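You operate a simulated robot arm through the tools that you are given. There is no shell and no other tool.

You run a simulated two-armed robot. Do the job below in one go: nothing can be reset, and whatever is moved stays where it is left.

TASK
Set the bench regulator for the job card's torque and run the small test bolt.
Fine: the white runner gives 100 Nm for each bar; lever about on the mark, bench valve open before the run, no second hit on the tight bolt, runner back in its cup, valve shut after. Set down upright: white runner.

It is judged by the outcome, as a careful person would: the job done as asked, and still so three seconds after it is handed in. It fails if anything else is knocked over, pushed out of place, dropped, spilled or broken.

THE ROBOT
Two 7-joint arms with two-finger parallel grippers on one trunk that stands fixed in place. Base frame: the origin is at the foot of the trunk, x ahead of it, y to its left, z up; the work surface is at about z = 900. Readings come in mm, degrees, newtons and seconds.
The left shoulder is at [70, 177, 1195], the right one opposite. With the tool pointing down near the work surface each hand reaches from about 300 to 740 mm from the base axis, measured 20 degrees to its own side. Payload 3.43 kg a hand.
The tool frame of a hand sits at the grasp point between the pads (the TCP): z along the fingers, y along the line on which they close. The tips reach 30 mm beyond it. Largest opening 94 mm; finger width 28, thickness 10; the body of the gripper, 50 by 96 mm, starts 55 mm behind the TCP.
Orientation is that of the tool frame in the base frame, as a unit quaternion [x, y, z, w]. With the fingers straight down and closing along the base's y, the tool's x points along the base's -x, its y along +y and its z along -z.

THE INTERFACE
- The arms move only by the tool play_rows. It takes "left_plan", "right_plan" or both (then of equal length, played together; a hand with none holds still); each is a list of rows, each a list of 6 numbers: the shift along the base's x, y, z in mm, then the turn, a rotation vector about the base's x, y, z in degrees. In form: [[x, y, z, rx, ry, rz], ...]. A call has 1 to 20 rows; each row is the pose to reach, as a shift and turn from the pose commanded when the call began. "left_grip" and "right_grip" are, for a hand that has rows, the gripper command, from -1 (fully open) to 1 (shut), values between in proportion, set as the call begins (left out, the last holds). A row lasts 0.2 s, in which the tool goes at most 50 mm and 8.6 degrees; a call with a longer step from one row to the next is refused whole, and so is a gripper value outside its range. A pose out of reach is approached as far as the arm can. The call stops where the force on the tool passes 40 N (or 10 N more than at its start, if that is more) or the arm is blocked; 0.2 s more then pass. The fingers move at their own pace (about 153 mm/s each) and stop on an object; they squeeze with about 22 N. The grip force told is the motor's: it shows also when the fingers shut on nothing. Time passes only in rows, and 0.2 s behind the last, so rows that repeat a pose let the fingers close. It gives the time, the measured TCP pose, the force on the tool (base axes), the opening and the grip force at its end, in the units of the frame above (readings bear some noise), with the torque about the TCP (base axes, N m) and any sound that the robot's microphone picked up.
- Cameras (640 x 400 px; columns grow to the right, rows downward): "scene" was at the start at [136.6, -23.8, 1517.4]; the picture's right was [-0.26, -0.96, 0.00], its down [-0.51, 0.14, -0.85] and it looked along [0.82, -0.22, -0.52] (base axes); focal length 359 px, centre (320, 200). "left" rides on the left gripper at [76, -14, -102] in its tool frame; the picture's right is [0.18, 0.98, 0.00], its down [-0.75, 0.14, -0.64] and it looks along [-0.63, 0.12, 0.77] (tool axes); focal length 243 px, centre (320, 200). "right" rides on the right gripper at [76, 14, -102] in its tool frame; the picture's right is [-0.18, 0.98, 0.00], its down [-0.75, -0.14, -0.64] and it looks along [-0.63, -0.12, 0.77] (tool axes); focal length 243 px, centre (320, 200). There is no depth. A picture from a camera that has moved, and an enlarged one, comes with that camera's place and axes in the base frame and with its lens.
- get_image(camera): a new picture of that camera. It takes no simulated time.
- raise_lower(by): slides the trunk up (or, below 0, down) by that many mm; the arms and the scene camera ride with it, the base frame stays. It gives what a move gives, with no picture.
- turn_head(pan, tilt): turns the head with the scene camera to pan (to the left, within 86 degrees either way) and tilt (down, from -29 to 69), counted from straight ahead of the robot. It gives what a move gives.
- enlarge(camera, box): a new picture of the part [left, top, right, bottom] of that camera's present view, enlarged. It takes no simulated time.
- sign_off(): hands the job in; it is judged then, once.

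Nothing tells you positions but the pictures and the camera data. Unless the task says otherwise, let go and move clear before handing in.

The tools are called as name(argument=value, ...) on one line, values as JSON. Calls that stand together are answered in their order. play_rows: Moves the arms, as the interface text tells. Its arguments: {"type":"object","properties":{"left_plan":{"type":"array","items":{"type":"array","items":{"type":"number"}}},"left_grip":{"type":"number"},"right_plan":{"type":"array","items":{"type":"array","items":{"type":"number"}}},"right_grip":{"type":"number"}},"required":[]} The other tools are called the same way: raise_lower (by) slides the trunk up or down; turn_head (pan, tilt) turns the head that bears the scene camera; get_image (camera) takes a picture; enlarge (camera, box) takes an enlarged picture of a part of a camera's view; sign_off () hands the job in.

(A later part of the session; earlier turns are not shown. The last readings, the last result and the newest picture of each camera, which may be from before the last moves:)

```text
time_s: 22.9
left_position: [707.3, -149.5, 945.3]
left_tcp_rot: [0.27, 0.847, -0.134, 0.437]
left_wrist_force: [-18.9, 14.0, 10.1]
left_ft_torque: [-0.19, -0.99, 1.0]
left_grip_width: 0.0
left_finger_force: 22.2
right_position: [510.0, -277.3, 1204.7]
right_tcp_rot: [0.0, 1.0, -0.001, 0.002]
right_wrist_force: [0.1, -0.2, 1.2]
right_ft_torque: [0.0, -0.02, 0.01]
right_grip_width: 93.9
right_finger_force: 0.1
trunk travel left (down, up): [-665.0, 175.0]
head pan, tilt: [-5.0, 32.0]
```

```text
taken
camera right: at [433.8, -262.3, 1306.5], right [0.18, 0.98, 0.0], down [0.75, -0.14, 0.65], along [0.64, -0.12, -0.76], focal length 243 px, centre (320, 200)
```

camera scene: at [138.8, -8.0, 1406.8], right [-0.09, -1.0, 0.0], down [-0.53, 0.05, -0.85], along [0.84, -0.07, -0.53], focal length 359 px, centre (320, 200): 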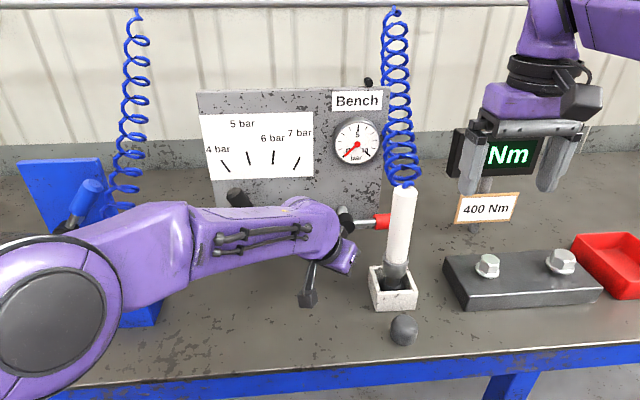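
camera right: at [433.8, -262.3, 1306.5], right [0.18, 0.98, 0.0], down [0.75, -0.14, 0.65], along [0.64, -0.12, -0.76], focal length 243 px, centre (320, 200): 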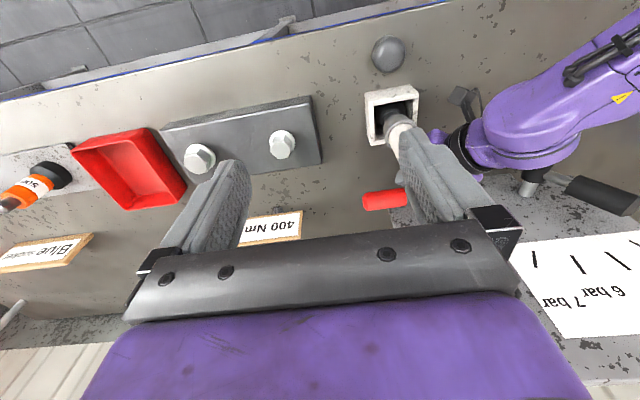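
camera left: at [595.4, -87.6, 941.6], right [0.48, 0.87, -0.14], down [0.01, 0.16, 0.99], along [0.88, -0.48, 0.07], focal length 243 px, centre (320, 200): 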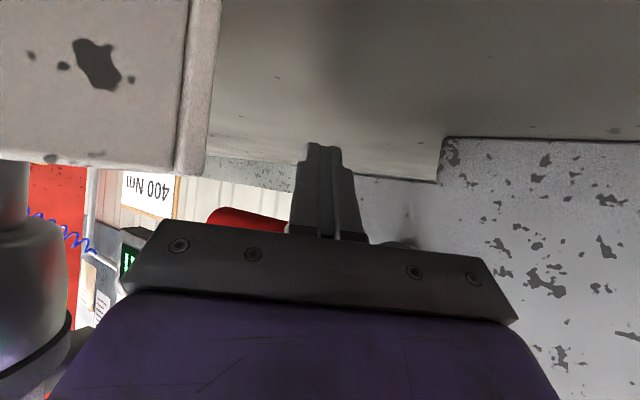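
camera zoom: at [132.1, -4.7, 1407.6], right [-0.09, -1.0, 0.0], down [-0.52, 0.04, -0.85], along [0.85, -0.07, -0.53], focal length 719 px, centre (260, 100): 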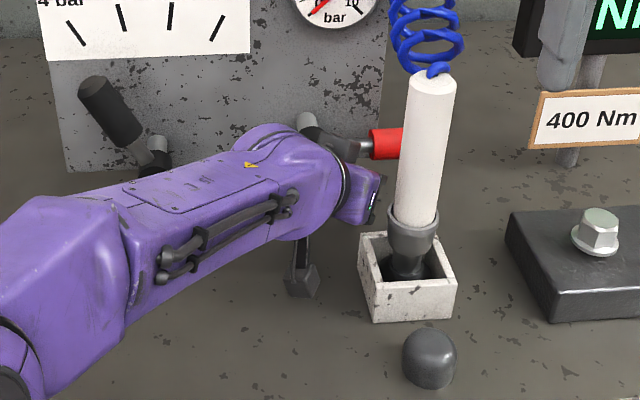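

The hand met a force: the wide palm corner is touching the valve's pivot cap. I'll back off, then roll the hand 90° so its narrow side is horizontal and its camera goes to the left, away from the runner.

play_rows(left_plan=[[-15, 14, 0, 0, 0, 0], [-32, 30, 5, 0, 0, 0], [-52, 50, 20, 0, 0, 0], [-60, 60, 40, 0, 0, 0], [-60, 60, 60, 0, 0, 0], [-60, 60, 60, 0, 0, 0]])

get_image(camera="left")

get_image(camera="scene")

```text
time_s: 24.3
left_position: [651.5, -92.8, 999.1]
left_tcp_rot: [0.271, 0.849, -0.134, 0.434]
left_wrist_force: [1.2, 0.8, 0.0]
left_ft_torque: [-0.02, -0.02, 0.0]
left_grip_width: 0.0
left_finger_force: 21.7
right_position: [516.8, -279.7, 1201.1]
right_tcp_rot: [0.0, 1.0, 0.0, 0.0]
right_wrist_force: [0.2, 0.9, 0.4]
right_ft_torque: [0.0, 0.04, -0.02]
right_grip_width: 94.3
right_finger_force: 0.1
trunk travel left (down, up): [-665.0, 175.0]
head pan, tilt: [-5.0, 32.0]
```

```text
taken
camera left: at [539.7, -30.6, 997.2], right [0.48, 0.87, -0.14], down [0.02, 0.15, 0.99], along [0.88, -0.48, 0.06], focal length 243 px, centre (320, 200)
```

left: 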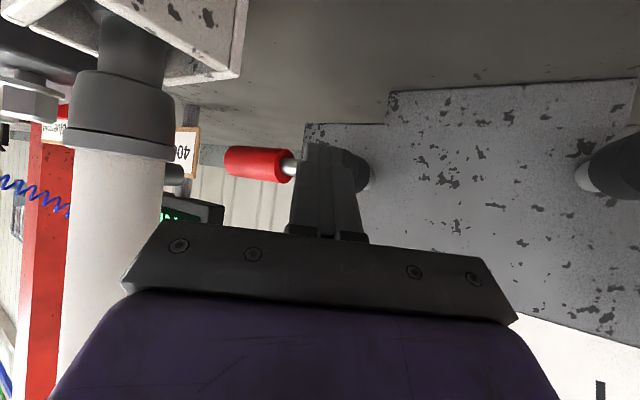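

```text
taken
camera scene: at [139.7, -8.4, 1406.6], right [-0.09, -1.0, 0.0], down [-0.53, 0.05, -0.85], along [0.84, -0.07, -0.53], focal length 359 px, centre (320, 200)
```

scene: 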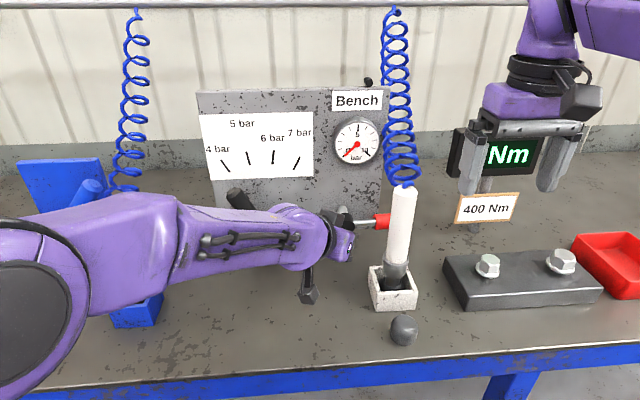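

Clear of the valve again, handle unmoved. Now the 90° roll about the hand's own axis.

play_rows(left_plan=[[0, 0, 0, 5.43, -3.79, -4.81], [0, 0, 0, 10.86, -7.58, -9.62], [0, 0, 0, 16.3, -11.36, -14.43], [0, 0, 0, 21.7, -15.15, -19.24], [0, 0, 0, 27.2, -18.94, -24.05], [0, 0, 0, 32.6, -22.7, -28.9], [0, 0, 0, 38.0, -26.5, -33.7], [0, 0, 0, 43.5, -30.3, -38.5], [0, 0, 0, 48.9, -34.1, -43.3], [0, 0, 0, 54.3, -37.9, -48.1], [0, 0, 0, 59.8, -41.7, -52.9], [0, 0, 0, 59.8, -41.7, -52.9]])

get_image(camera="left")

get_image(camera="scene")

```text
time_s: 26.9
left_position: [651.4, -93.1, 998.2]
left_tcp_rot: [0.793, 0.407, 0.212, 0.401]
left_wrist_force: [0.5, 0.2, 0.7]
left_ft_torque: [0.02, -0.01, -0.02]
left_grip_width: 0.0
left_finger_force: 22.2
right_position: [515.6, -279.3, 1199.1]
right_tcp_rot: [0.0, 1.0, 0.0, 0.0]
right_wrist_force: [0.4, 0.4, 0.0]
right_ft_torque: [-0.01, -0.02, -0.02]
right_grip_width: 94.0
right_finger_force: 0.2
trunk travel left (down, up): [-665.0, 175.0]
head pan, tilt: [-5.0, 32.0]
```

```text
taken
camera left: at [621.2, 21.9, 1048.3], right [0.57, -0.19, 0.8], down [-0.79, -0.37, 0.48], along [0.2, -0.91, -0.36], focal length 243 px, centre (320, 200)
```

left: 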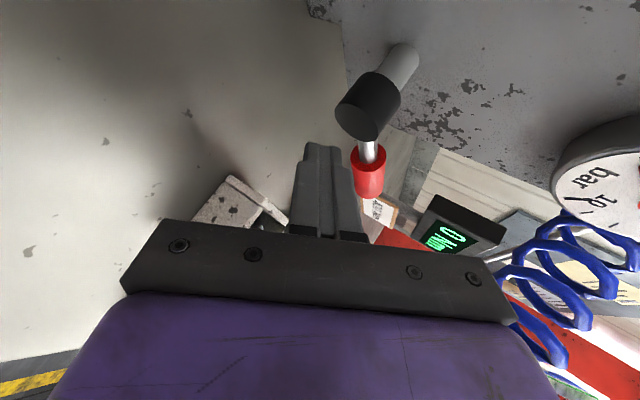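

```text
taken
camera scene: at [139.2, -8.1, 1406.7], right [-0.09, -1.0, 0.0], down [-0.53, 0.05, -0.85], along [0.84, -0.07, -0.53], focal length 359 px, centre (320, 200)
```

scene: 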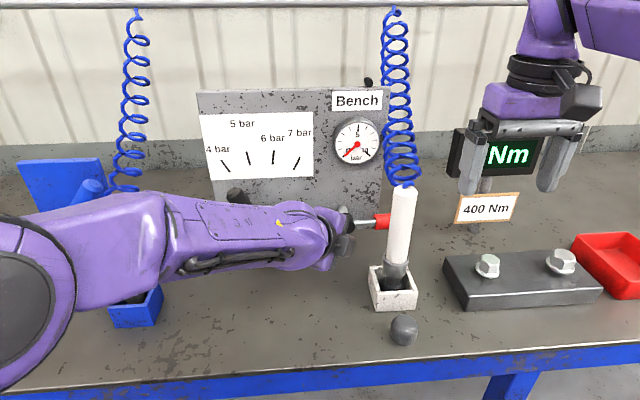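

The roll worked, and the left camera looks along the valve handle with the fingers below it. I'll drop slightly and slide the fingertips under the rod.

play_rows(left_plan=[[0, 0, -22, 0, 0, 0], [0, 0, -45, 0, 0, 0], [19, -20, -46, 0, 0, 0], [38, -41, -46, 0, 0, 0], [56, -60, -46, 0, 0, 0], [56, -60, -46, 0, 0, 0]])

get_image(camera="left")

enlarge(camera="scene", box=[260, 150, 440, 350])

```text
time_s: 28.3
left_position: [706.7, -153.0, 953.6]
left_tcp_rot: [0.793, 0.408, 0.211, 0.4]
left_wrist_force: [-0.7, -0.5, -0.2]
left_ft_torque: [-0.01, -0.02, -0.01]
left_grip_width: 0.0
left_finger_force: 21.8
right_position: [515.5, -279.1, 1200.5]
right_tcp_rot: [0.0, 1.0, 0.0, 0.0]
right_wrist_force: [0.0, -0.1, -0.8]
right_ft_torque: [-0.01, 0.01, 0.0]
right_grip_width: 94.0
right_finger_force: 0.1
trunk travel left (down, up): [-665.0, 175.0]
head pan, tilt: [-5.0, 32.0]
```

```text
taken
camera left: at [676.9, -38.0, 1002.7], right [0.57, -0.19, 0.8], down [-0.79, -0.37, 0.49], along [0.2, -0.91, -0.36], focal length 243 px, centre (320, 200)
```

left: 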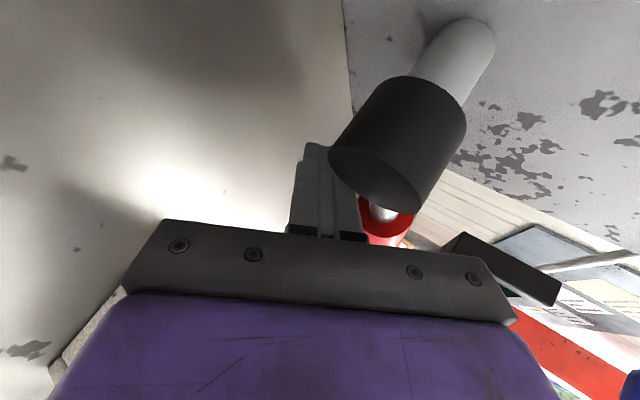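

```text
2.00 times, centred on (350, 250) of scene
camera zoom: at [138.7, -7.6, 1406.8], right [-0.09, -1.0, 0.0], down [-0.53, 0.05, -0.85], along [0.84, -0.07, -0.53], focal length 719 px, centre (260, 100)
```

zoom: 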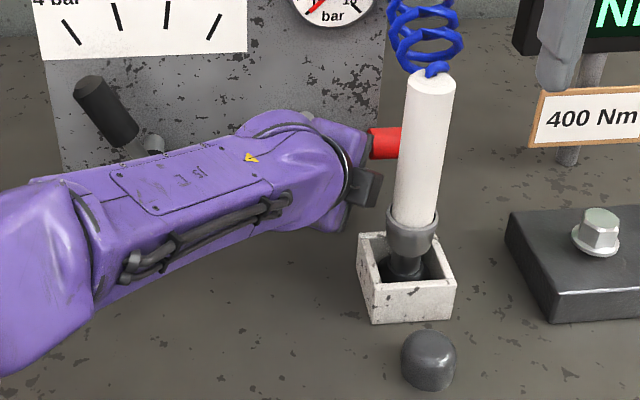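

The finger is under the rod with no contact force. I'll raise along the handle's arc, starting with about 30°.

play_rows(left_plan=[[0, 0, 12, 0, 0, 0], [0, -1, 24, 0, 0, 0], [0, -2, 34, 0, 0, 0], [0, -3, 42, 0, 0, 0], [0, -3, 50, 0, 0, 0]])

get_image(camera="left")

enlarge(camera="scene", box=[260, 100, 440, 300])

```text
time_s: 29.5
left_position: [707.9, -157.3, 999.7]
left_tcp_rot: [0.794, 0.407, 0.21, 0.4]
left_wrist_force: [-13.5, -2.1, -21.4]
left_ft_torque: [-0.29, -0.06, 0.17]
left_grip_width: 0.2
left_finger_force: 21.9
right_position: [517.1, -282.1, 1198.9]
right_tcp_rot: [0.0, 1.0, 0.001, -0.001]
right_wrist_force: [0.1, -0.4, 0.8]
right_ft_torque: [0.0, 0.04, -0.04]
right_grip_width: 94.0
right_finger_force: 0.1
trunk travel left (down, up): [-665.0, 175.0]
head pan, tilt: [-5.0, 32.0]
```

```text
taken
camera left: at [677.6, -43.4, 1049.4], right [0.58, -0.19, 0.79], down [-0.79, -0.37, 0.49], along [0.2, -0.91, -0.37], focal length 243 px, centre (320, 200)
```

left: 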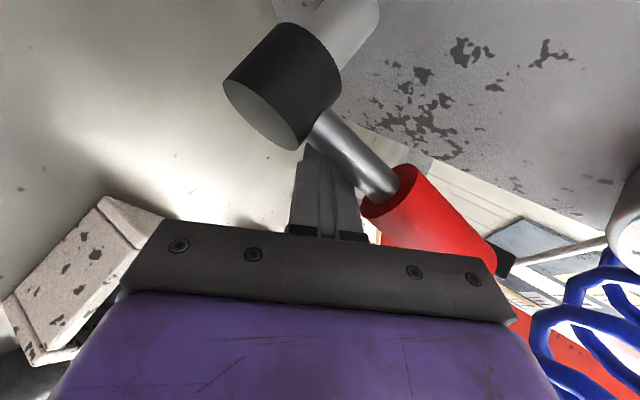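

```text
2.00 times, centred on (350, 200) of scene
camera zoom: at [140.5, -9.3, 1406.3], right [-0.09, -1.0, 0.0], down [-0.53, 0.05, -0.85], along [0.84, -0.07, -0.53], focal length 719 px, centre (260, 200)
```

zoom: 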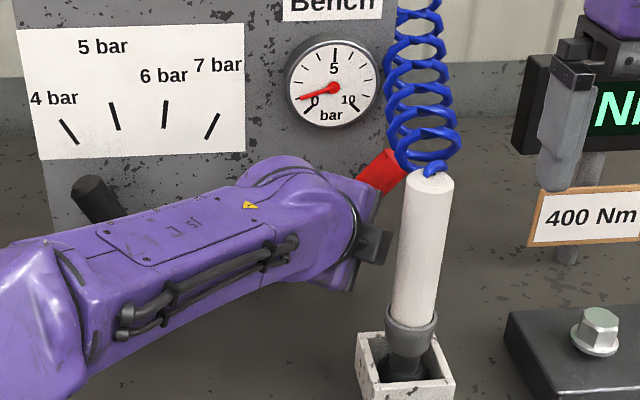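

The handle is up about 35–40° and the gauge has begun to rise. I'll continue along the arc toward vertical.

play_rows(left_plan=[[0, 2, 8, 0, 0, 0], [0, 6, 16, 0, 0, 0], [0, 11, 24, 0, 0, 0], [0, 18, 31, 0, 0, 0], [0, 25, 37, 0, 0, 0]])

get_image(camera="left")

enlarge(camera="scene", box=[260, 100, 440, 300])

```text
time_s: 29.9
left_position: [704.1, -155.3, 1003.6]
left_tcp_rot: [0.796, 0.407, 0.207, 0.397]
left_wrist_force: [-0.4, -6.9, -5.0]
left_ft_torque: [0.04, 0.1, -0.13]
left_grip_width: 0.0
left_finger_force: 21.3
right_position: [515.7, -280.6, 1201.5]
right_tcp_rot: [0.0, 1.0, 0.0, 0.0]
right_wrist_force: [-0.3, 0.1, 0.2]
right_ft_torque: [-0.03, -0.04, -0.03]
right_grip_width: 93.9
right_finger_force: 0.0
trunk travel left (down, up): [-665.0, 175.0]
head pan, tilt: [-5.0, 32.0]
stopped in row 2 (left hand): the force on the tool passed its limit at 42 N (the readings are from after the stop); the commanded pose is now the measured one
```

```text
taken
camera left: at [674.8, -42.5, 1053.7], right [0.58, -0.2, 0.79], down [-0.79, -0.36, 0.49], along [0.19, -0.91, -0.37], focal length 243 px, centre (320, 200)
```

left: 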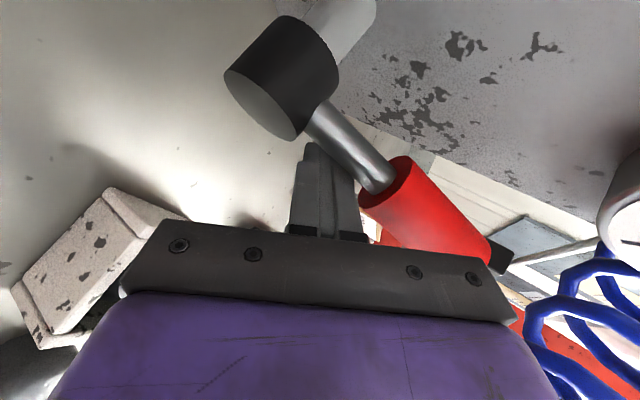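

```text
2.00 times, centred on (350, 200) of scene
camera zoom: at [138.9, -8.5, 1407.3], right [-0.09, -1.0, 0.0], down [-0.53, 0.05, -0.85], along [0.84, -0.07, -0.53], focal length 719 px, centre (260, 200)
```

zoom: 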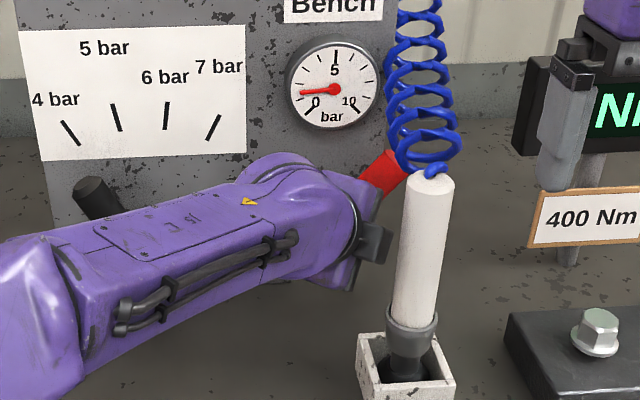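

The push exceeded the force limit because I was pushing more upward than along the arc. I'll retry in smaller steps along the handle's true tangent.

play_rows(left_plan=[[0, 3, 4, 0, 0, 0], [0, 6, 8, 0, 0, 0], [0, 10, 11, 0, 0, 0], [0, 14, 14, 0, 0, 0], [0, 18, 16, 0, 0, 0], [0, 22, 18, 0, 0, 0]])

get_image(camera="left")

enlarge(camera="scene", box=[260, 100, 440, 300])

```text
time_s: 30.7
left_position: [698.6, -150.4, 1005.9]
left_tcp_rot: [0.801, 0.406, 0.2, 0.392]
left_wrist_force: [-2.7, -16.4, -9.4]
left_ft_torque: [0.09, 0.16, -0.29]
left_grip_width: 0.0
left_finger_force: 22.1
right_position: [517.2, -279.2, 1200.8]
right_tcp_rot: [-0.001, 1.0, 0.001, 0.0]
right_wrist_force: [-0.6, 0.3, -0.7]
right_ft_torque: [-0.06, -0.03, -0.02]
right_grip_width: 94.0
right_finger_force: 0.1
trunk travel left (down, up): [-665.0, 175.0]
head pan, tilt: [-5.0, 32.0]
stopped in row 4 (left hand): the force on the tool passed its limit at 43 N (the readings are from after the stop); the commanded pose is now the measured one
```

```text
taken
camera left: at [671.3, -36.9, 1057.4], right [0.59, -0.21, 0.78], down [-0.79, -0.36, 0.5], along [0.18, -0.91, -0.38], focal length 243 px, centre (320, 200)
```

left: 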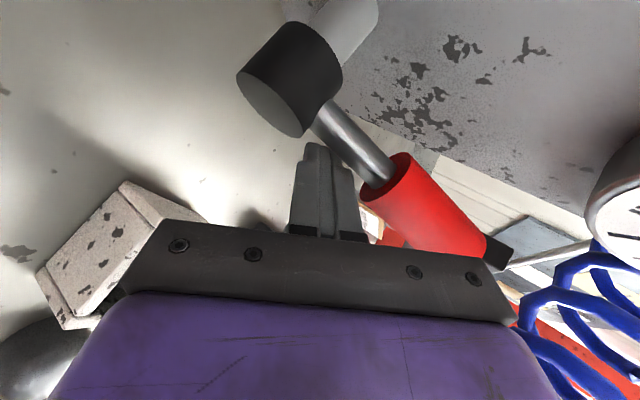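

```text
2.00 times, centred on (350, 200) of scene
camera zoom: at [139.1, -10.0, 1407.0], right [-0.09, -1.0, 0.0], down [-0.53, 0.05, -0.85], along [0.84, -0.07, -0.53], focal length 719 px, centre (260, 200)
```

zoom: 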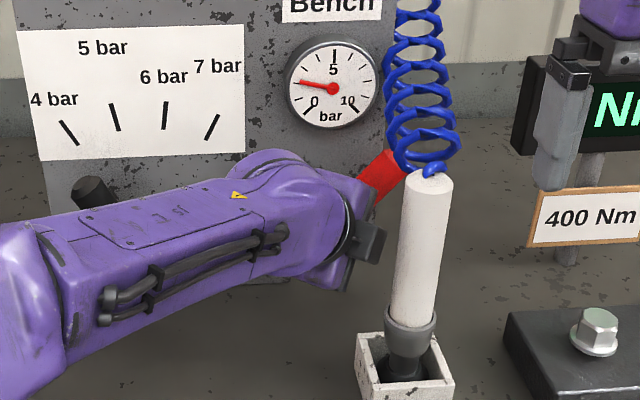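

The gauge now shows about 2 bar with the handle near 55°, but the sloping finger is sliding backward. I'll retreat slightly, flatten the hand to about 16° below level, and take the handle farther out where less force is needed.

play_rows(left_plan=[[-10, 4, -10, 0, 0, 0], [-25, 15, -15, -4, -5.5, 0], [-40, 30, -12, -8, -11, 0], [-40, 30, -8, -13, -17.8, 0], [-40, 30, -3, -13, -17.8, 0], [-22, 12, 2, -13, -17.8, 0], [-6, -6, 3, -13, -17.8, 0], [7, -19, 5, -13, -17.8, 0], [7, -19, 5, -13, -17.8, 0]])

get_image(camera="left")

enlarge(camera="scene", box=[260, 100, 440, 300])

```text
time_s: 31.5
left_position: [673.8, -119.3, 992.6]
left_tcp_rot: [0.752, 0.401, 0.228, 0.47]
left_wrist_force: [-5.6, -17.6, 1.7]
left_ft_torque: [-0.09, -0.03, -0.56]
left_grip_width: 0.1
left_finger_force: 22.0
right_position: [515.1, -283.1, 1199.9]
right_tcp_rot: [0.0, 1.0, 0.001, 0.0]
right_wrist_force: [0.7, 0.2, -0.5]
right_ft_torque: [-0.05, 0.01, 0.0]
right_grip_width: 93.6
right_finger_force: 0.0
trunk travel left (down, up): [-665.0, 175.0]
head pan, tilt: [-5.0, 32.0]
stopped in row 3 (left hand): the force on the tool passed its limit at 56 N (the readings are from after the stop); the commanded pose is now the measured one
```

```text
taken
camera left: at [638.9, 0.0, 1024.3], right [0.49, -0.08, 0.87], down [-0.84, -0.31, 0.44], along [0.24, -0.95, -0.22], focal length 243 px, centre (320, 200)
```

left: 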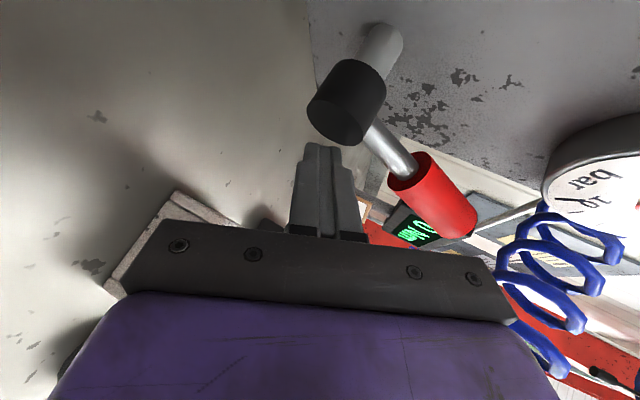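

```text
2.00 times, centred on (350, 200) of scene
camera zoom: at [137.7, -12.2, 1406.9], right [-0.09, -1.0, 0.0], down [-0.53, 0.05, -0.85], along [0.85, -0.07, -0.53], focal length 719 px, centre (260, 200)
```

zoom: 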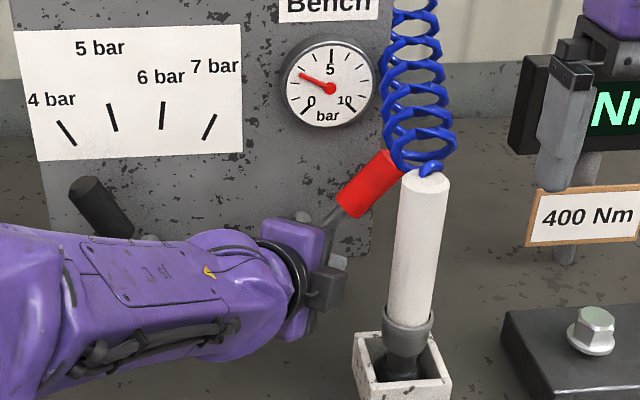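

The finger caught on the right side of the pivot cap while retreating. I'll pull straight back first, then reorient.

play_rows(left_plan=[[-8, -6, 0, 0, 0, 0], [-22, -3, 5, 0, 0, 0], [-35, 0, 10, 0, 0, 0], [-35, 5, 15, 0, 0, 0]])

get_image(camera="left")

enlarge(camera="scene", box=[260, 100, 440, 300])

```text
time_s: 31.9
left_position: [673.7, -119.4, 992.7]
left_tcp_rot: [0.745, 0.413, 0.225, 0.473]
left_wrist_force: [-5.6, -36.2, 7.6]
left_ft_torque: [-0.25, -0.21, -1.22]
left_grip_width: 0.0
left_finger_force: 22.0
right_position: [515.1, -288.7, 1199.7]
right_tcp_rot: [-0.002, 1.0, 0.004, 0.001]
right_wrist_force: [0.6, -0.1, 0.2]
right_ft_torque: [-0.03, 0.04, 0.02]
right_grip_width: 94.0
right_finger_force: 0.0
trunk travel left (down, up): [-665.0, 175.0]
head pan, tilt: [-5.0, 32.0]
stopped in row 2 (left hand): the force on the tool passed its limit at 41 N (the readings are from after the stop); the commanded pose is now the measured one
```

```text
taken
camera left: at [636.3, -0.3, 1022.2], right [0.5, -0.06, 0.87], down [-0.83, -0.32, 0.46], along [0.25, -0.95, -0.21], focal length 243 px, centre (320, 200)
```

left: 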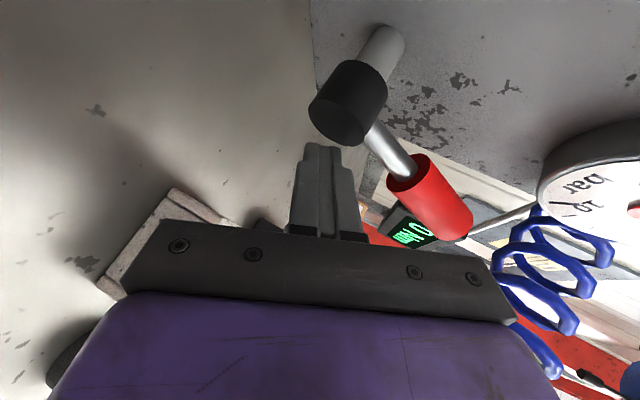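

```text
2.00 times, centred on (350, 200) of scene
camera zoom: at [136.4, -23.2, 1407.4], right [-0.09, -1.0, -0.01], down [-0.53, 0.06, -0.85], along [0.85, -0.07, -0.53], focal length 719 px, centre (260, 200)
```

zoom: 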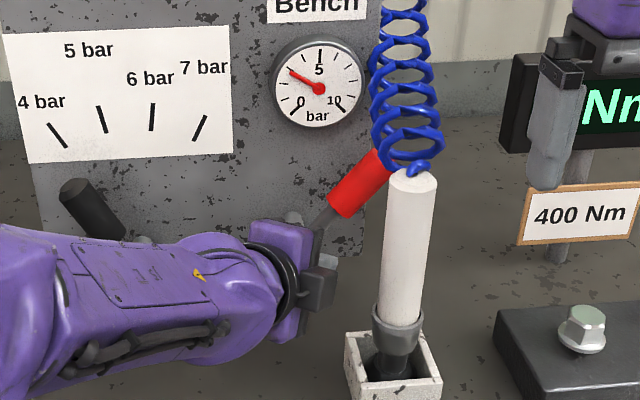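

Something still presses the fingertips sideways near the cap. I'll zoom in before moving again.

enlarge(camera="left", box=[240, 20, 500, 260])

enlarge(camera="right", box=[340, 20, 640, 240])

enlarge(camera="scene", box=[270, 160, 390, 270])

```text
1.67 times, centred on (370, 140) of left
camera zoom: at [636.3, -0.3, 1022.2], right [0.5, -0.06, 0.87], down [-0.83, -0.32, 0.46], along [0.25, -0.95, -0.21], focal length 404 px, centre (237, 300)
```

zoom: 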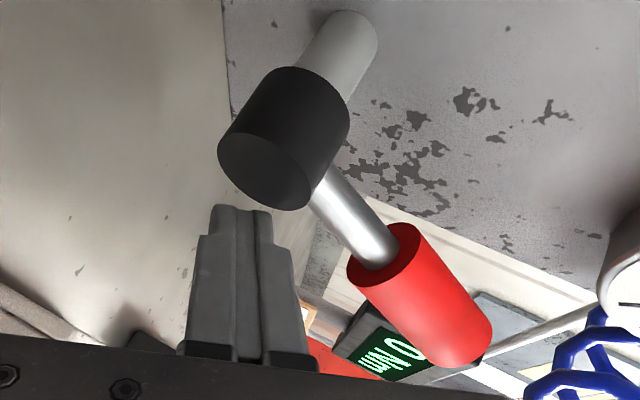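

```text
1.82 times, centred on (490, 130) of right
camera zoom: at [438.5, -274.6, 1302.3], right [0.18, 0.98, 0.01], down [0.75, -0.14, 0.64], along [0.63, -0.11, -0.77], focal length 441 px, centre (11, 327)
```

zoom: 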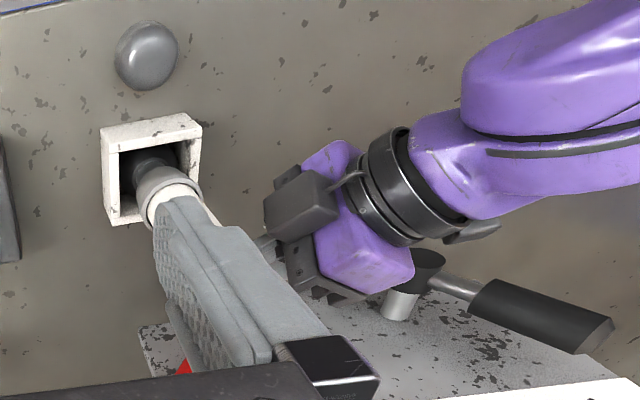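

```text
3.64 times, centred on (330, 215) of scene
camera zoom: at [136.4, -23.2, 1407.4], right [-0.09, -1.0, -0.01], down [-0.53, 0.06, -0.85], along [0.85, -0.07, -0.53], focal length 1307 px, centre (284, 146)
```

zoom: 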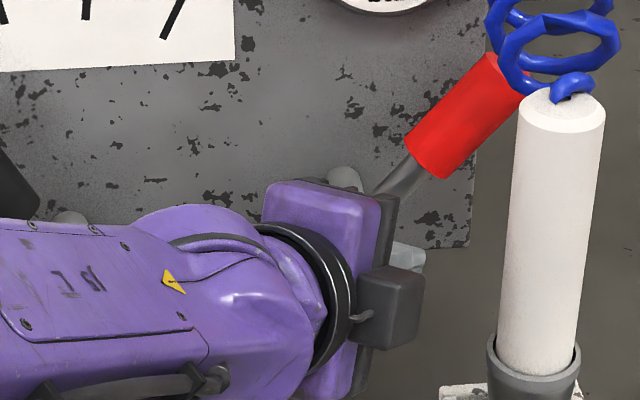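

The fingertip corner is pressed against the cap's right side and the trunk is leaning under it. I'll move the hand right first to relieve this, then pull straight back.

play_rows(left_plan=[[0, -8, 0, 0, 0, 0], [0, -16, 0, 0, 0, 0], [-4, -20, 0, 0, 0, 0], [-14, -20, 0, 0, 0, 0], [-24, -18, 0, 0, 0, 0], [-34, -14, 2, 0, 0, 0]])

get_image(camera="left")

get_image(camera="scene")

```text
time_s: 32.4
left_position: [672.8, -112.8, 996.3]
left_tcp_rot: [0.737, 0.428, 0.218, 0.476]
left_wrist_force: [-22.7, -12.0, -2.3]
left_ft_torque: [-0.06, 0.21, -0.52]
left_grip_width: 0.0
left_finger_force: 22.5
right_position: [512.7, -276.2, 1203.0]
right_tcp_rot: [-0.005, 1.0, 0.0, 0.002]
right_wrist_force: [-0.8, 0.1, 0.1]
right_ft_torque: [0.0, 0.01, 0.0]
right_grip_width: 94.0
right_finger_force: 0.1
trunk travel left (down, up): [-665.0, 175.0]
head pan, tilt: [-5.0, 32.0]
stopped in row 2 (left hand): the force on the tool passed its limit at 53 N (the readings are from after the stop); the commanded pose is now the measured one
```

```text
taken
camera left: at [634.5, 6.1, 1022.9], right [0.51, -0.02, 0.86], down [-0.82, -0.32, 0.48], along [0.27, -0.95, -0.19], focal length 243 px, centre (320, 200)
```

left: 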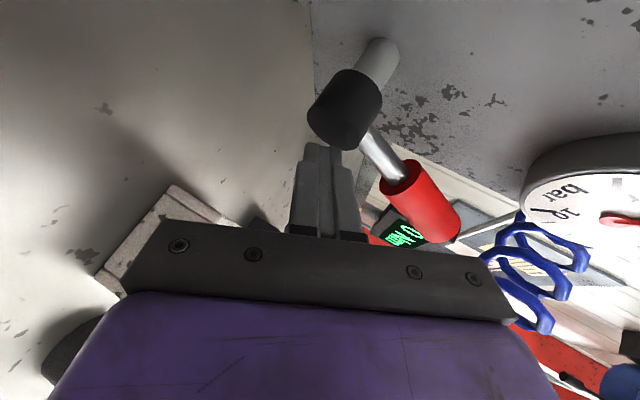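

```text
taken
camera scene: at [134.3, -10.1, 1407.4], right [-0.09, -1.0, 0.0], down [-0.53, 0.05, -0.85], along [0.85, -0.07, -0.53], focal length 359 px, centre (320, 200)
```

scene: 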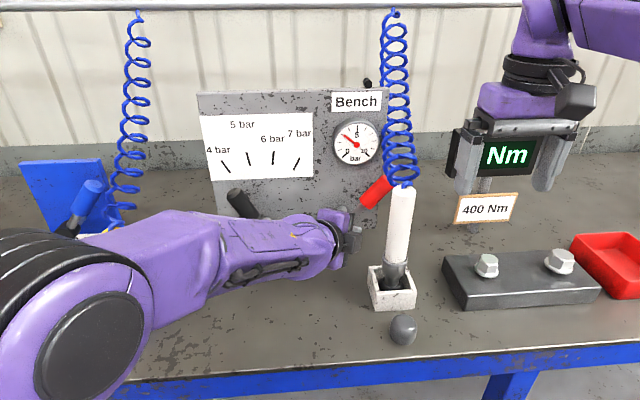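

The arm is at a joint limit from flattening the hand here, so it drifts sideways. I'll undo that tilt while easing straight back.

play_rows(left_plan=[[-3, -3, 2, 2.0, 2.8, 0], [-7, -6, 4, 4.0, 5.6, 0], [-12, -8, 6, 6.0, 8.4, 0], [-18, -8, 8, 8.0, 11.2, 0], [-24, -6, 10, 9.0, 12.7, 0], [-28, 0, 10, 9.0, 12.7, 0]])

get_image(camera="left")

get_image(camera="scene")

```text
time_s: 33.8
left_position: [649.1, -111.2, 1006.1]
left_tcp_rot: [0.792, 0.456, 0.169, 0.368]
left_wrist_force: [0.2, -0.5, -0.8]
left_ft_torque: [0.0, 0.0, -0.03]
left_grip_width: 0.0
left_finger_force: 22.0
right_position: [517.8, -275.2, 1201.2]
right_tcp_rot: [-0.004, 1.0, -0.001, 0.0]
right_wrist_force: [-0.9, 0.1, 0.6]
right_ft_torque: [0.02, -0.01, 0.01]
right_grip_width: 94.2
right_finger_force: 0.0
trunk travel left (down, up): [-665.0, 175.0]
head pan, tilt: [-5.0, 32.0]
```

```text
taken
camera left: at [619.1, 0.7, 1059.2], right [0.69, -0.15, 0.71], down [-0.7, -0.41, 0.59], along [0.2, -0.9, -0.39], focal length 243 px, centre (320, 200)
```

left: 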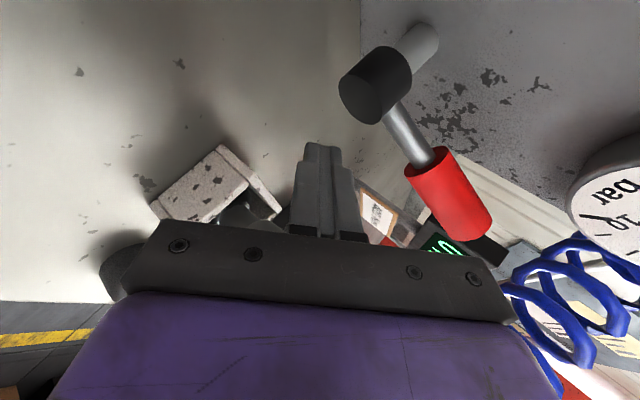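

```text
taken
camera scene: at [138.8, -7.5, 1406.8], right [-0.09, -1.0, 0.0], down [-0.53, 0.05, -0.85], along [0.84, -0.07, -0.53], focal length 359 px, centre (320, 200)
```

scene: 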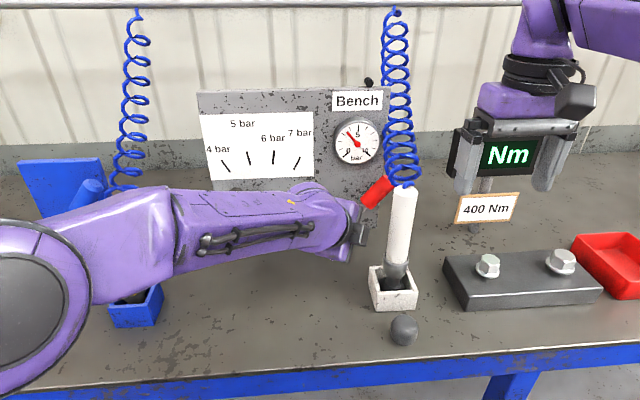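

The hand is free again. I'll check the gauge and the handle closely.

enlarge(camera="scene", box=[310, 90, 430, 210])

enlarge(camera="scene", box=[190, 80, 330, 230])

```text
3.33 times, centred on (370, 150) of scene
camera zoom: at [138.8, -7.5, 1406.8], right [-0.09, -1.0, 0.0], down [-0.53, 0.05, -0.85], along [0.84, -0.07, -0.53], focal length 1198 px, centre (153, 367)
```

zoom: 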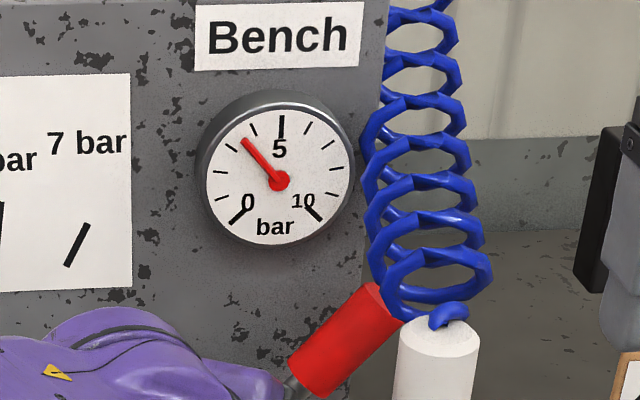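

```text
2.67 times, centred on (260, 155) of scene
camera zoom: at [138.8, -7.5, 1406.8], right [-0.09, -1.0, 0.0], down [-0.53, 0.05, -0.85], along [0.84, -0.07, -0.53], focal length 958 px, centre (480, 320)
```

zoom: 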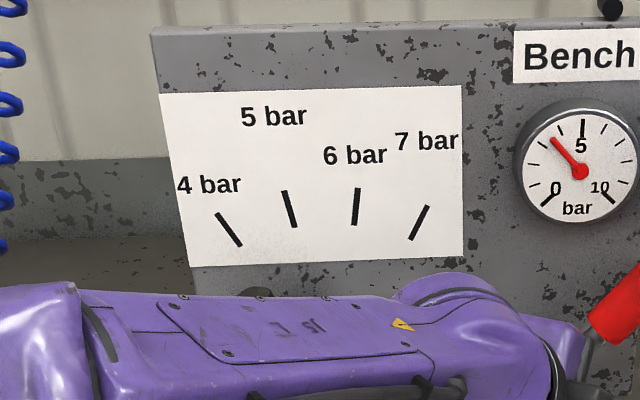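

The gauge is climbing with time (about 3.5 bar now), so the valve is already passing air at about 54°. I'll ease the left hand away and let a second pass to see where it settles.

play_rows(left_plan=[[-5, 10, 5, 1.5, 2.1, 0], [-10, 20, 10, 3, 4.2, 0], [-15, 30, 15, 4.5, 6.3, 0], [-20, 40, 20, 6, 8.4, 0], [-20, 40, 20, 6, 8.4, 0], [-20, 40, 20, 6, 8.4, 0], [-20, 40, 20, 6, 8.4, 0], [-20, 40, 20, 6, 8.4, 0]])

get_image(camera="left")

enlarge(camera="scene", box=[310, 90, 430, 210])

get_image(camera="scene")

```text
time_s: 35.6
left_position: [629.5, -73.2, 1025.2]
left_tcp_rot: [0.821, 0.473, 0.135, 0.29]
left_wrist_force: [-0.2, 0.4, 0.6]
left_ft_torque: [-0.02, 0.02, 0.01]
left_grip_width: 0.0
left_finger_force: 22.7
right_position: [518.3, -274.0, 1201.4]
right_tcp_rot: [-0.004, 1.0, 0.0, 0.0]
right_wrist_force: [-0.1, -0.2, 0.3]
right_ft_torque: [0.01, -0.02, -0.03]
right_grip_width: 94.1
right_finger_force: 0.0
trunk travel left (down, up): [-665.0, 175.0]
head pan, tilt: [-5.0, 32.0]
```

```text
taken
camera left: at [609.0, 33.7, 1093.7], right [0.78, -0.22, 0.58], down [-0.61, -0.47, 0.64], along [0.14, -0.85, -0.5], focal length 243 px, centre (320, 200)
```

left: 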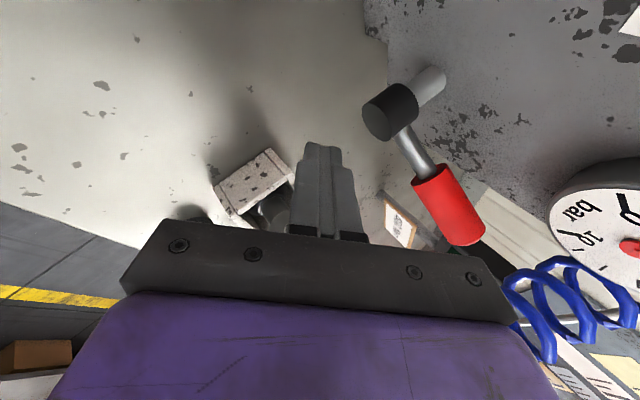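

```text
3.33 times, centred on (370, 150) of scene
camera zoom: at [139.2, -8.4, 1406.7], right [-0.09, -1.0, 0.0], down [-0.53, 0.05, -0.85], along [0.84, -0.07, -0.53], focal length 1198 px, centre (153, 367)
```

zoom: 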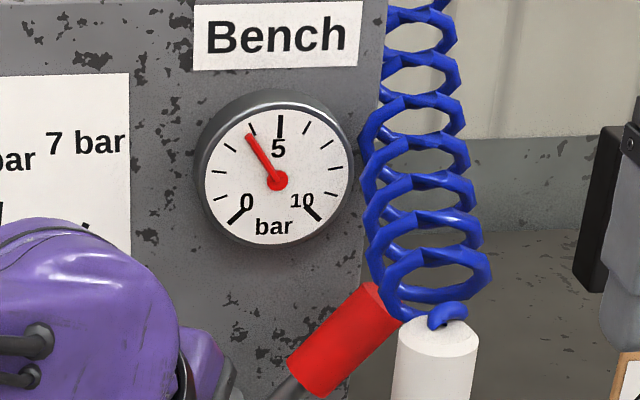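

```text
taken
camera scene: at [139.2, -8.4, 1406.7], right [-0.09, -1.0, 0.0], down [-0.53, 0.05, -0.85], along [0.84, -0.07, -0.53], focal length 359 px, centre (320, 200)
```

scene: 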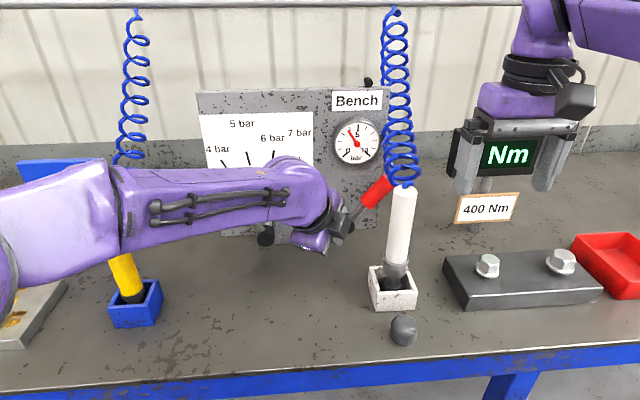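

The gauge has settled near 3.8 bar, matching the lever being a few degrees past the 4 mark. I'll bring the left hand round in front of the lever to its left side to nudge it back slightly.

play_rows(left_plan=[[0, 30, 15, 0, 0, 5], [0, 60, 30, 0, 0, 10], [0, 95, 45, 0, 0, 15], [0, 130, 55, 0, 0, 20], [0, 165, 60, 0, 0, 25], [0, 200, 60, 0, 0, 30], [0, 220, 60, 0, 0, 33], [0, 220, 60, 0, 0, 33]])

get_image(camera="left")

get_image(camera="scene")

enlarge(camera="scene", box=[310, 90, 430, 210])

```text
time_s: 37.4
left_position: [630.4, 147.8, 1085.7]
left_tcp_rot: [0.653, 0.687, 0.211, 0.24]
left_wrist_force: [-0.5, -0.1, -0.2]
left_ft_torque: [-0.02, -0.01, 0.0]
left_grip_width: 0.0
left_finger_force: 21.3
right_position: [517.7, -274.9, 1200.1]
right_tcp_rot: [-0.004, 1.0, -0.001, 0.0]
right_wrist_force: [0.3, -0.6, 0.0]
right_ft_torque: [-0.01, 0.02, -0.03]
right_grip_width: 94.1
right_finger_force: 0.1
trunk travel left (down, up): [-665.0, 175.0]
head pan, tilt: [-5.0, 32.0]
```

```text
taken
camera left: at [554.9, 224.7, 1154.2], right [0.78, 0.24, 0.58], down [-0.25, -0.73, 0.64], along [0.58, -0.64, -0.5], focal length 243 px, centre (320, 200)
```

left: 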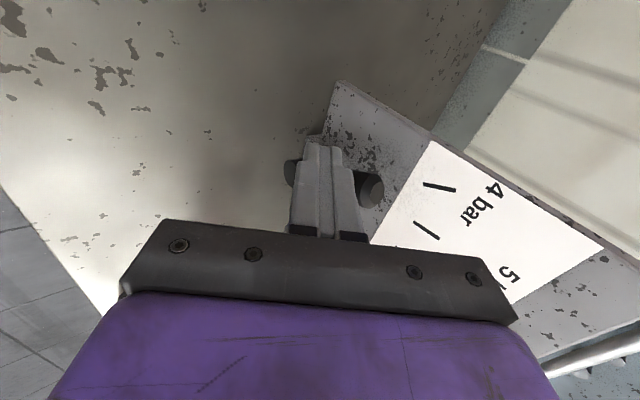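

```text
taken
camera scene: at [139.2, -8.5, 1406.7], right [-0.09, -1.0, 0.0], down [-0.53, 0.05, -0.85], along [0.84, -0.07, -0.53], focal length 359 px, centre (320, 200)
```

scene: 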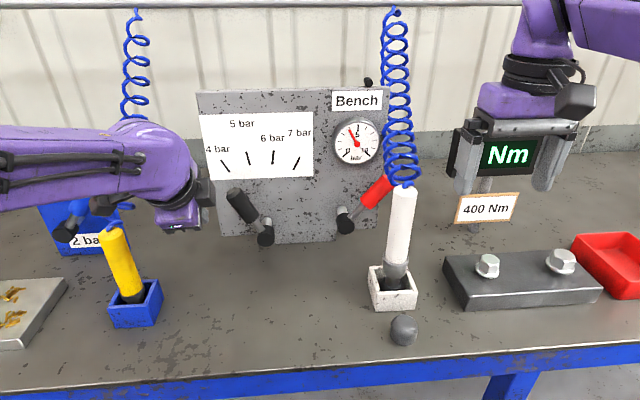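

```text
3.33 times, centred on (370, 150) of scene
camera zoom: at [139.2, -8.5, 1406.7], right [-0.09, -1.0, 0.0], down [-0.53, 0.05, -0.85], along [0.84, -0.07, -0.53], focal length 1198 px, centre (153, 367)
```

zoom: 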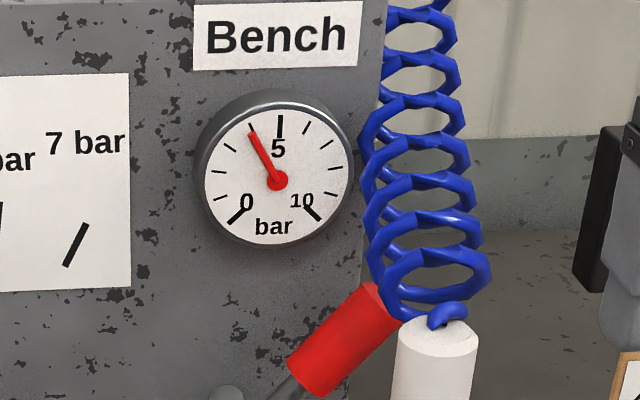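

Now I have a clear view of the lever and scale, and the needle crept further toward 4. I'll zoom in on both.

enlarge(camera="scene", box=[330, 115, 386, 165])

enlarge(camera="scene", box=[195, 100, 325, 250])

```text
8.00 times, centred on (358, 140) of scene
camera zoom: at [139.2, -8.5, 1406.7], right [-0.09, -1.0, 0.0], down [-0.53, 0.05, -0.85], along [0.84, -0.07, -0.53], focal length 2876 px, centre (16, 680)
```

zoom: 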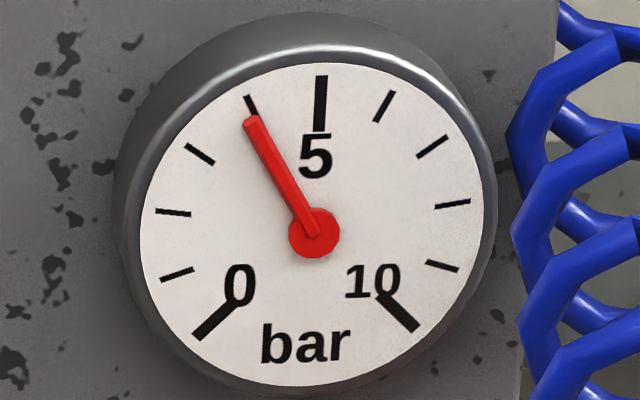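

```text
2.67 times, centred on (260, 175) of scene
camera zoom: at [139.2, -8.5, 1406.7], right [-0.09, -1.0, 0.0], down [-0.53, 0.05, -0.85], along [0.84, -0.07, -0.53], focal length 958 px, centre (480, 267)
```

zoom: 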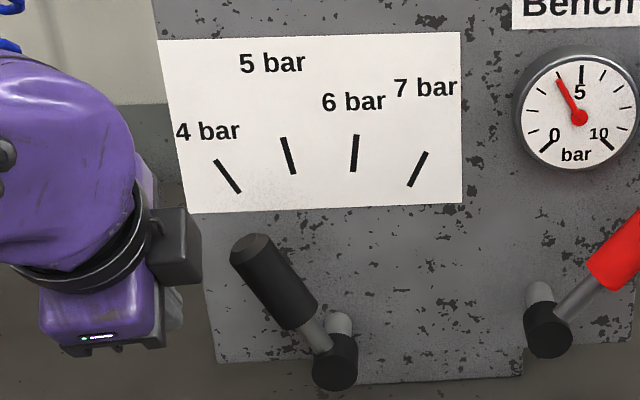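

The needle reads about 3.9 and is still creeping up. I'll bring the fingertip beside the lever's left flank without touching, which also lets the gauge settle.

play_rows(left_plan=[[20, 2, 0, 0, 0, 0], [40, 2, -5, 0, 0, 0], [60, 2, -12, 0, 0, 0], [78, 2, -20, 0, 0, 0], [95, 2, -27, 0, 0, 0], [95, 2, -27, 0, 0, 0], [95, 2, -27, 0, 0, 0], [95, 2, -27, 0, 0, 0]])

get_image(camera="left")

enlarge(camera="scene", box=[330, 115, 386, 165])

enlarge(camera="scene", box=[195, 100, 325, 250])

```text
time_s: 39.2
left_position: [724.7, 149.2, 1059.0]
left_tcp_rot: [0.652, 0.687, 0.211, 0.24]
left_wrist_force: [0.1, -0.1, 0.3]
left_ft_torque: [-0.02, 0.02, -0.02]
left_grip_width: 0.0
left_finger_force: 22.0
right_position: [518.6, -273.9, 1201.2]
right_tcp_rot: [-0.004, 1.0, 0.0, 0.0]
right_wrist_force: [-1.0, -0.6, 0.4]
right_ft_torque: [0.05, -0.01, -0.03]
right_grip_width: 94.1
right_finger_force: 0.1
trunk travel left (down, up): [-665.0, 175.0]
head pan, tilt: [-5.0, 32.0]
```

```text
taken
camera left: at [649.3, 227.2, 1126.7], right [0.78, 0.24, 0.58], down [-0.25, -0.73, 0.64], along [0.58, -0.64, -0.5], focal length 243 px, centre (320, 200)
```

left: 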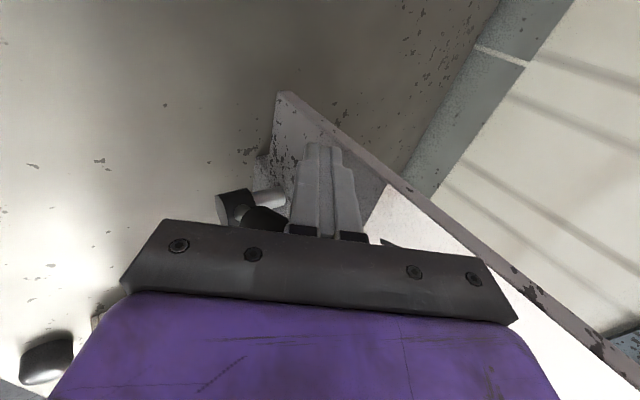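

```text
8.00 times, centred on (358, 140) of scene
camera zoom: at [139.3, -8.2, 1406.7], right [-0.09, -1.0, 0.0], down [-0.53, 0.05, -0.85], along [0.84, -0.07, -0.53], focal length 2876 px, centre (16, 680)
```

zoom: 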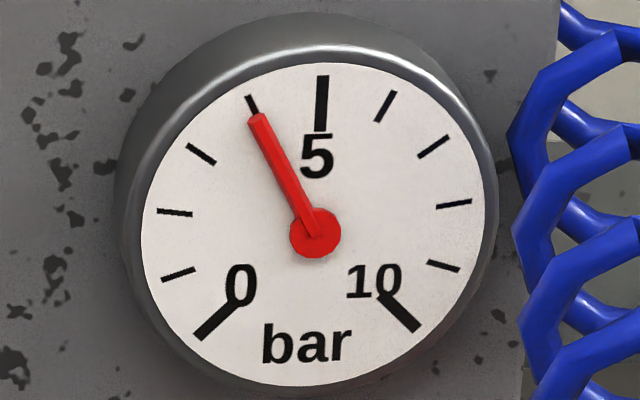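

```text
2.67 times, centred on (260, 175) of scene
camera zoom: at [139.3, -8.2, 1406.7], right [-0.09, -1.0, 0.0], down [-0.53, 0.05, -0.85], along [0.84, -0.07, -0.53], focal length 958 px, centre (480, 267)
```

zoom: 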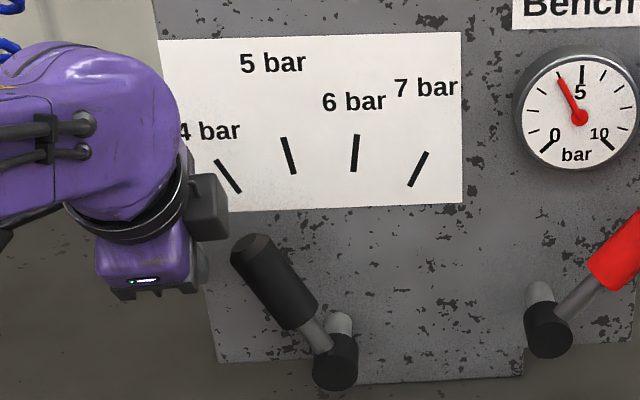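

The needle is now practically on 4 but still drifting, so I'll hold still a few seconds to see the true settled value.

play_rows(left_plan=[[0, 0, 0, 0, 0, 0], [0, 0, 0, 0, 0, 0], [0, 0, 0, 0, 0, 0], [0, 0, 0, 0, 0, 0], [0, 0, 0, 0, 0, 0], [0, 0, 0, 0, 0, 0], [0, 0, 0, 0, 0, 0], [0, 0, 0, 0, 0, 0], [0, 0, 0, 0, 0, 0], [0, 0, 0, 0, 0, 0], [0, 0, 0, 0, 0, 0], [0, 0, 0, 0, 0, 0], [0, 0, 0, 0, 0, 0], [0, 0, 0, 0, 0, 0], [0, 0, 0, 0, 0, 0]])

enlarge(camera="scene", box=[330, 115, 386, 165])

```text
time_s: 42.4
left_position: [725.2, 149.4, 1058.1]
left_tcp_rot: [0.652, 0.687, 0.211, 0.24]
left_wrist_force: [0.0, 0.9, -0.4]
left_ft_torque: [0.01, 0.0, 0.02]
left_grip_width: 0.0
left_finger_force: 22.7
right_position: [518.2, -275.2, 1201.0]
right_tcp_rot: [-0.003, 1.0, -0.001, -0.001]
right_wrist_force: [-0.6, 0.4, -0.2]
right_ft_torque: [0.01, 0.02, 0.03]
right_grip_width: 94.0
right_finger_force: 0.0
trunk travel left (down, up): [-665.0, 175.0]
head pan, tilt: [-5.0, 32.0]
```

```text
8.00 times, centred on (358, 140) of scene
camera zoom: at [139.2, -8.2, 1406.7], right [-0.09, -1.0, 0.0], down [-0.53, 0.05, -0.85], along [0.84, -0.07, -0.53], focal length 2876 px, centre (16, 680)
```

zoom: 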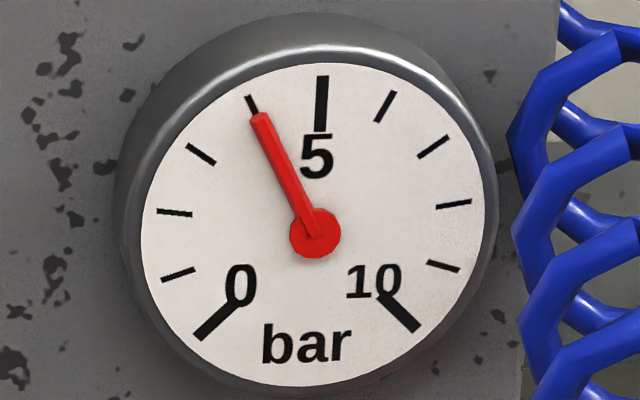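

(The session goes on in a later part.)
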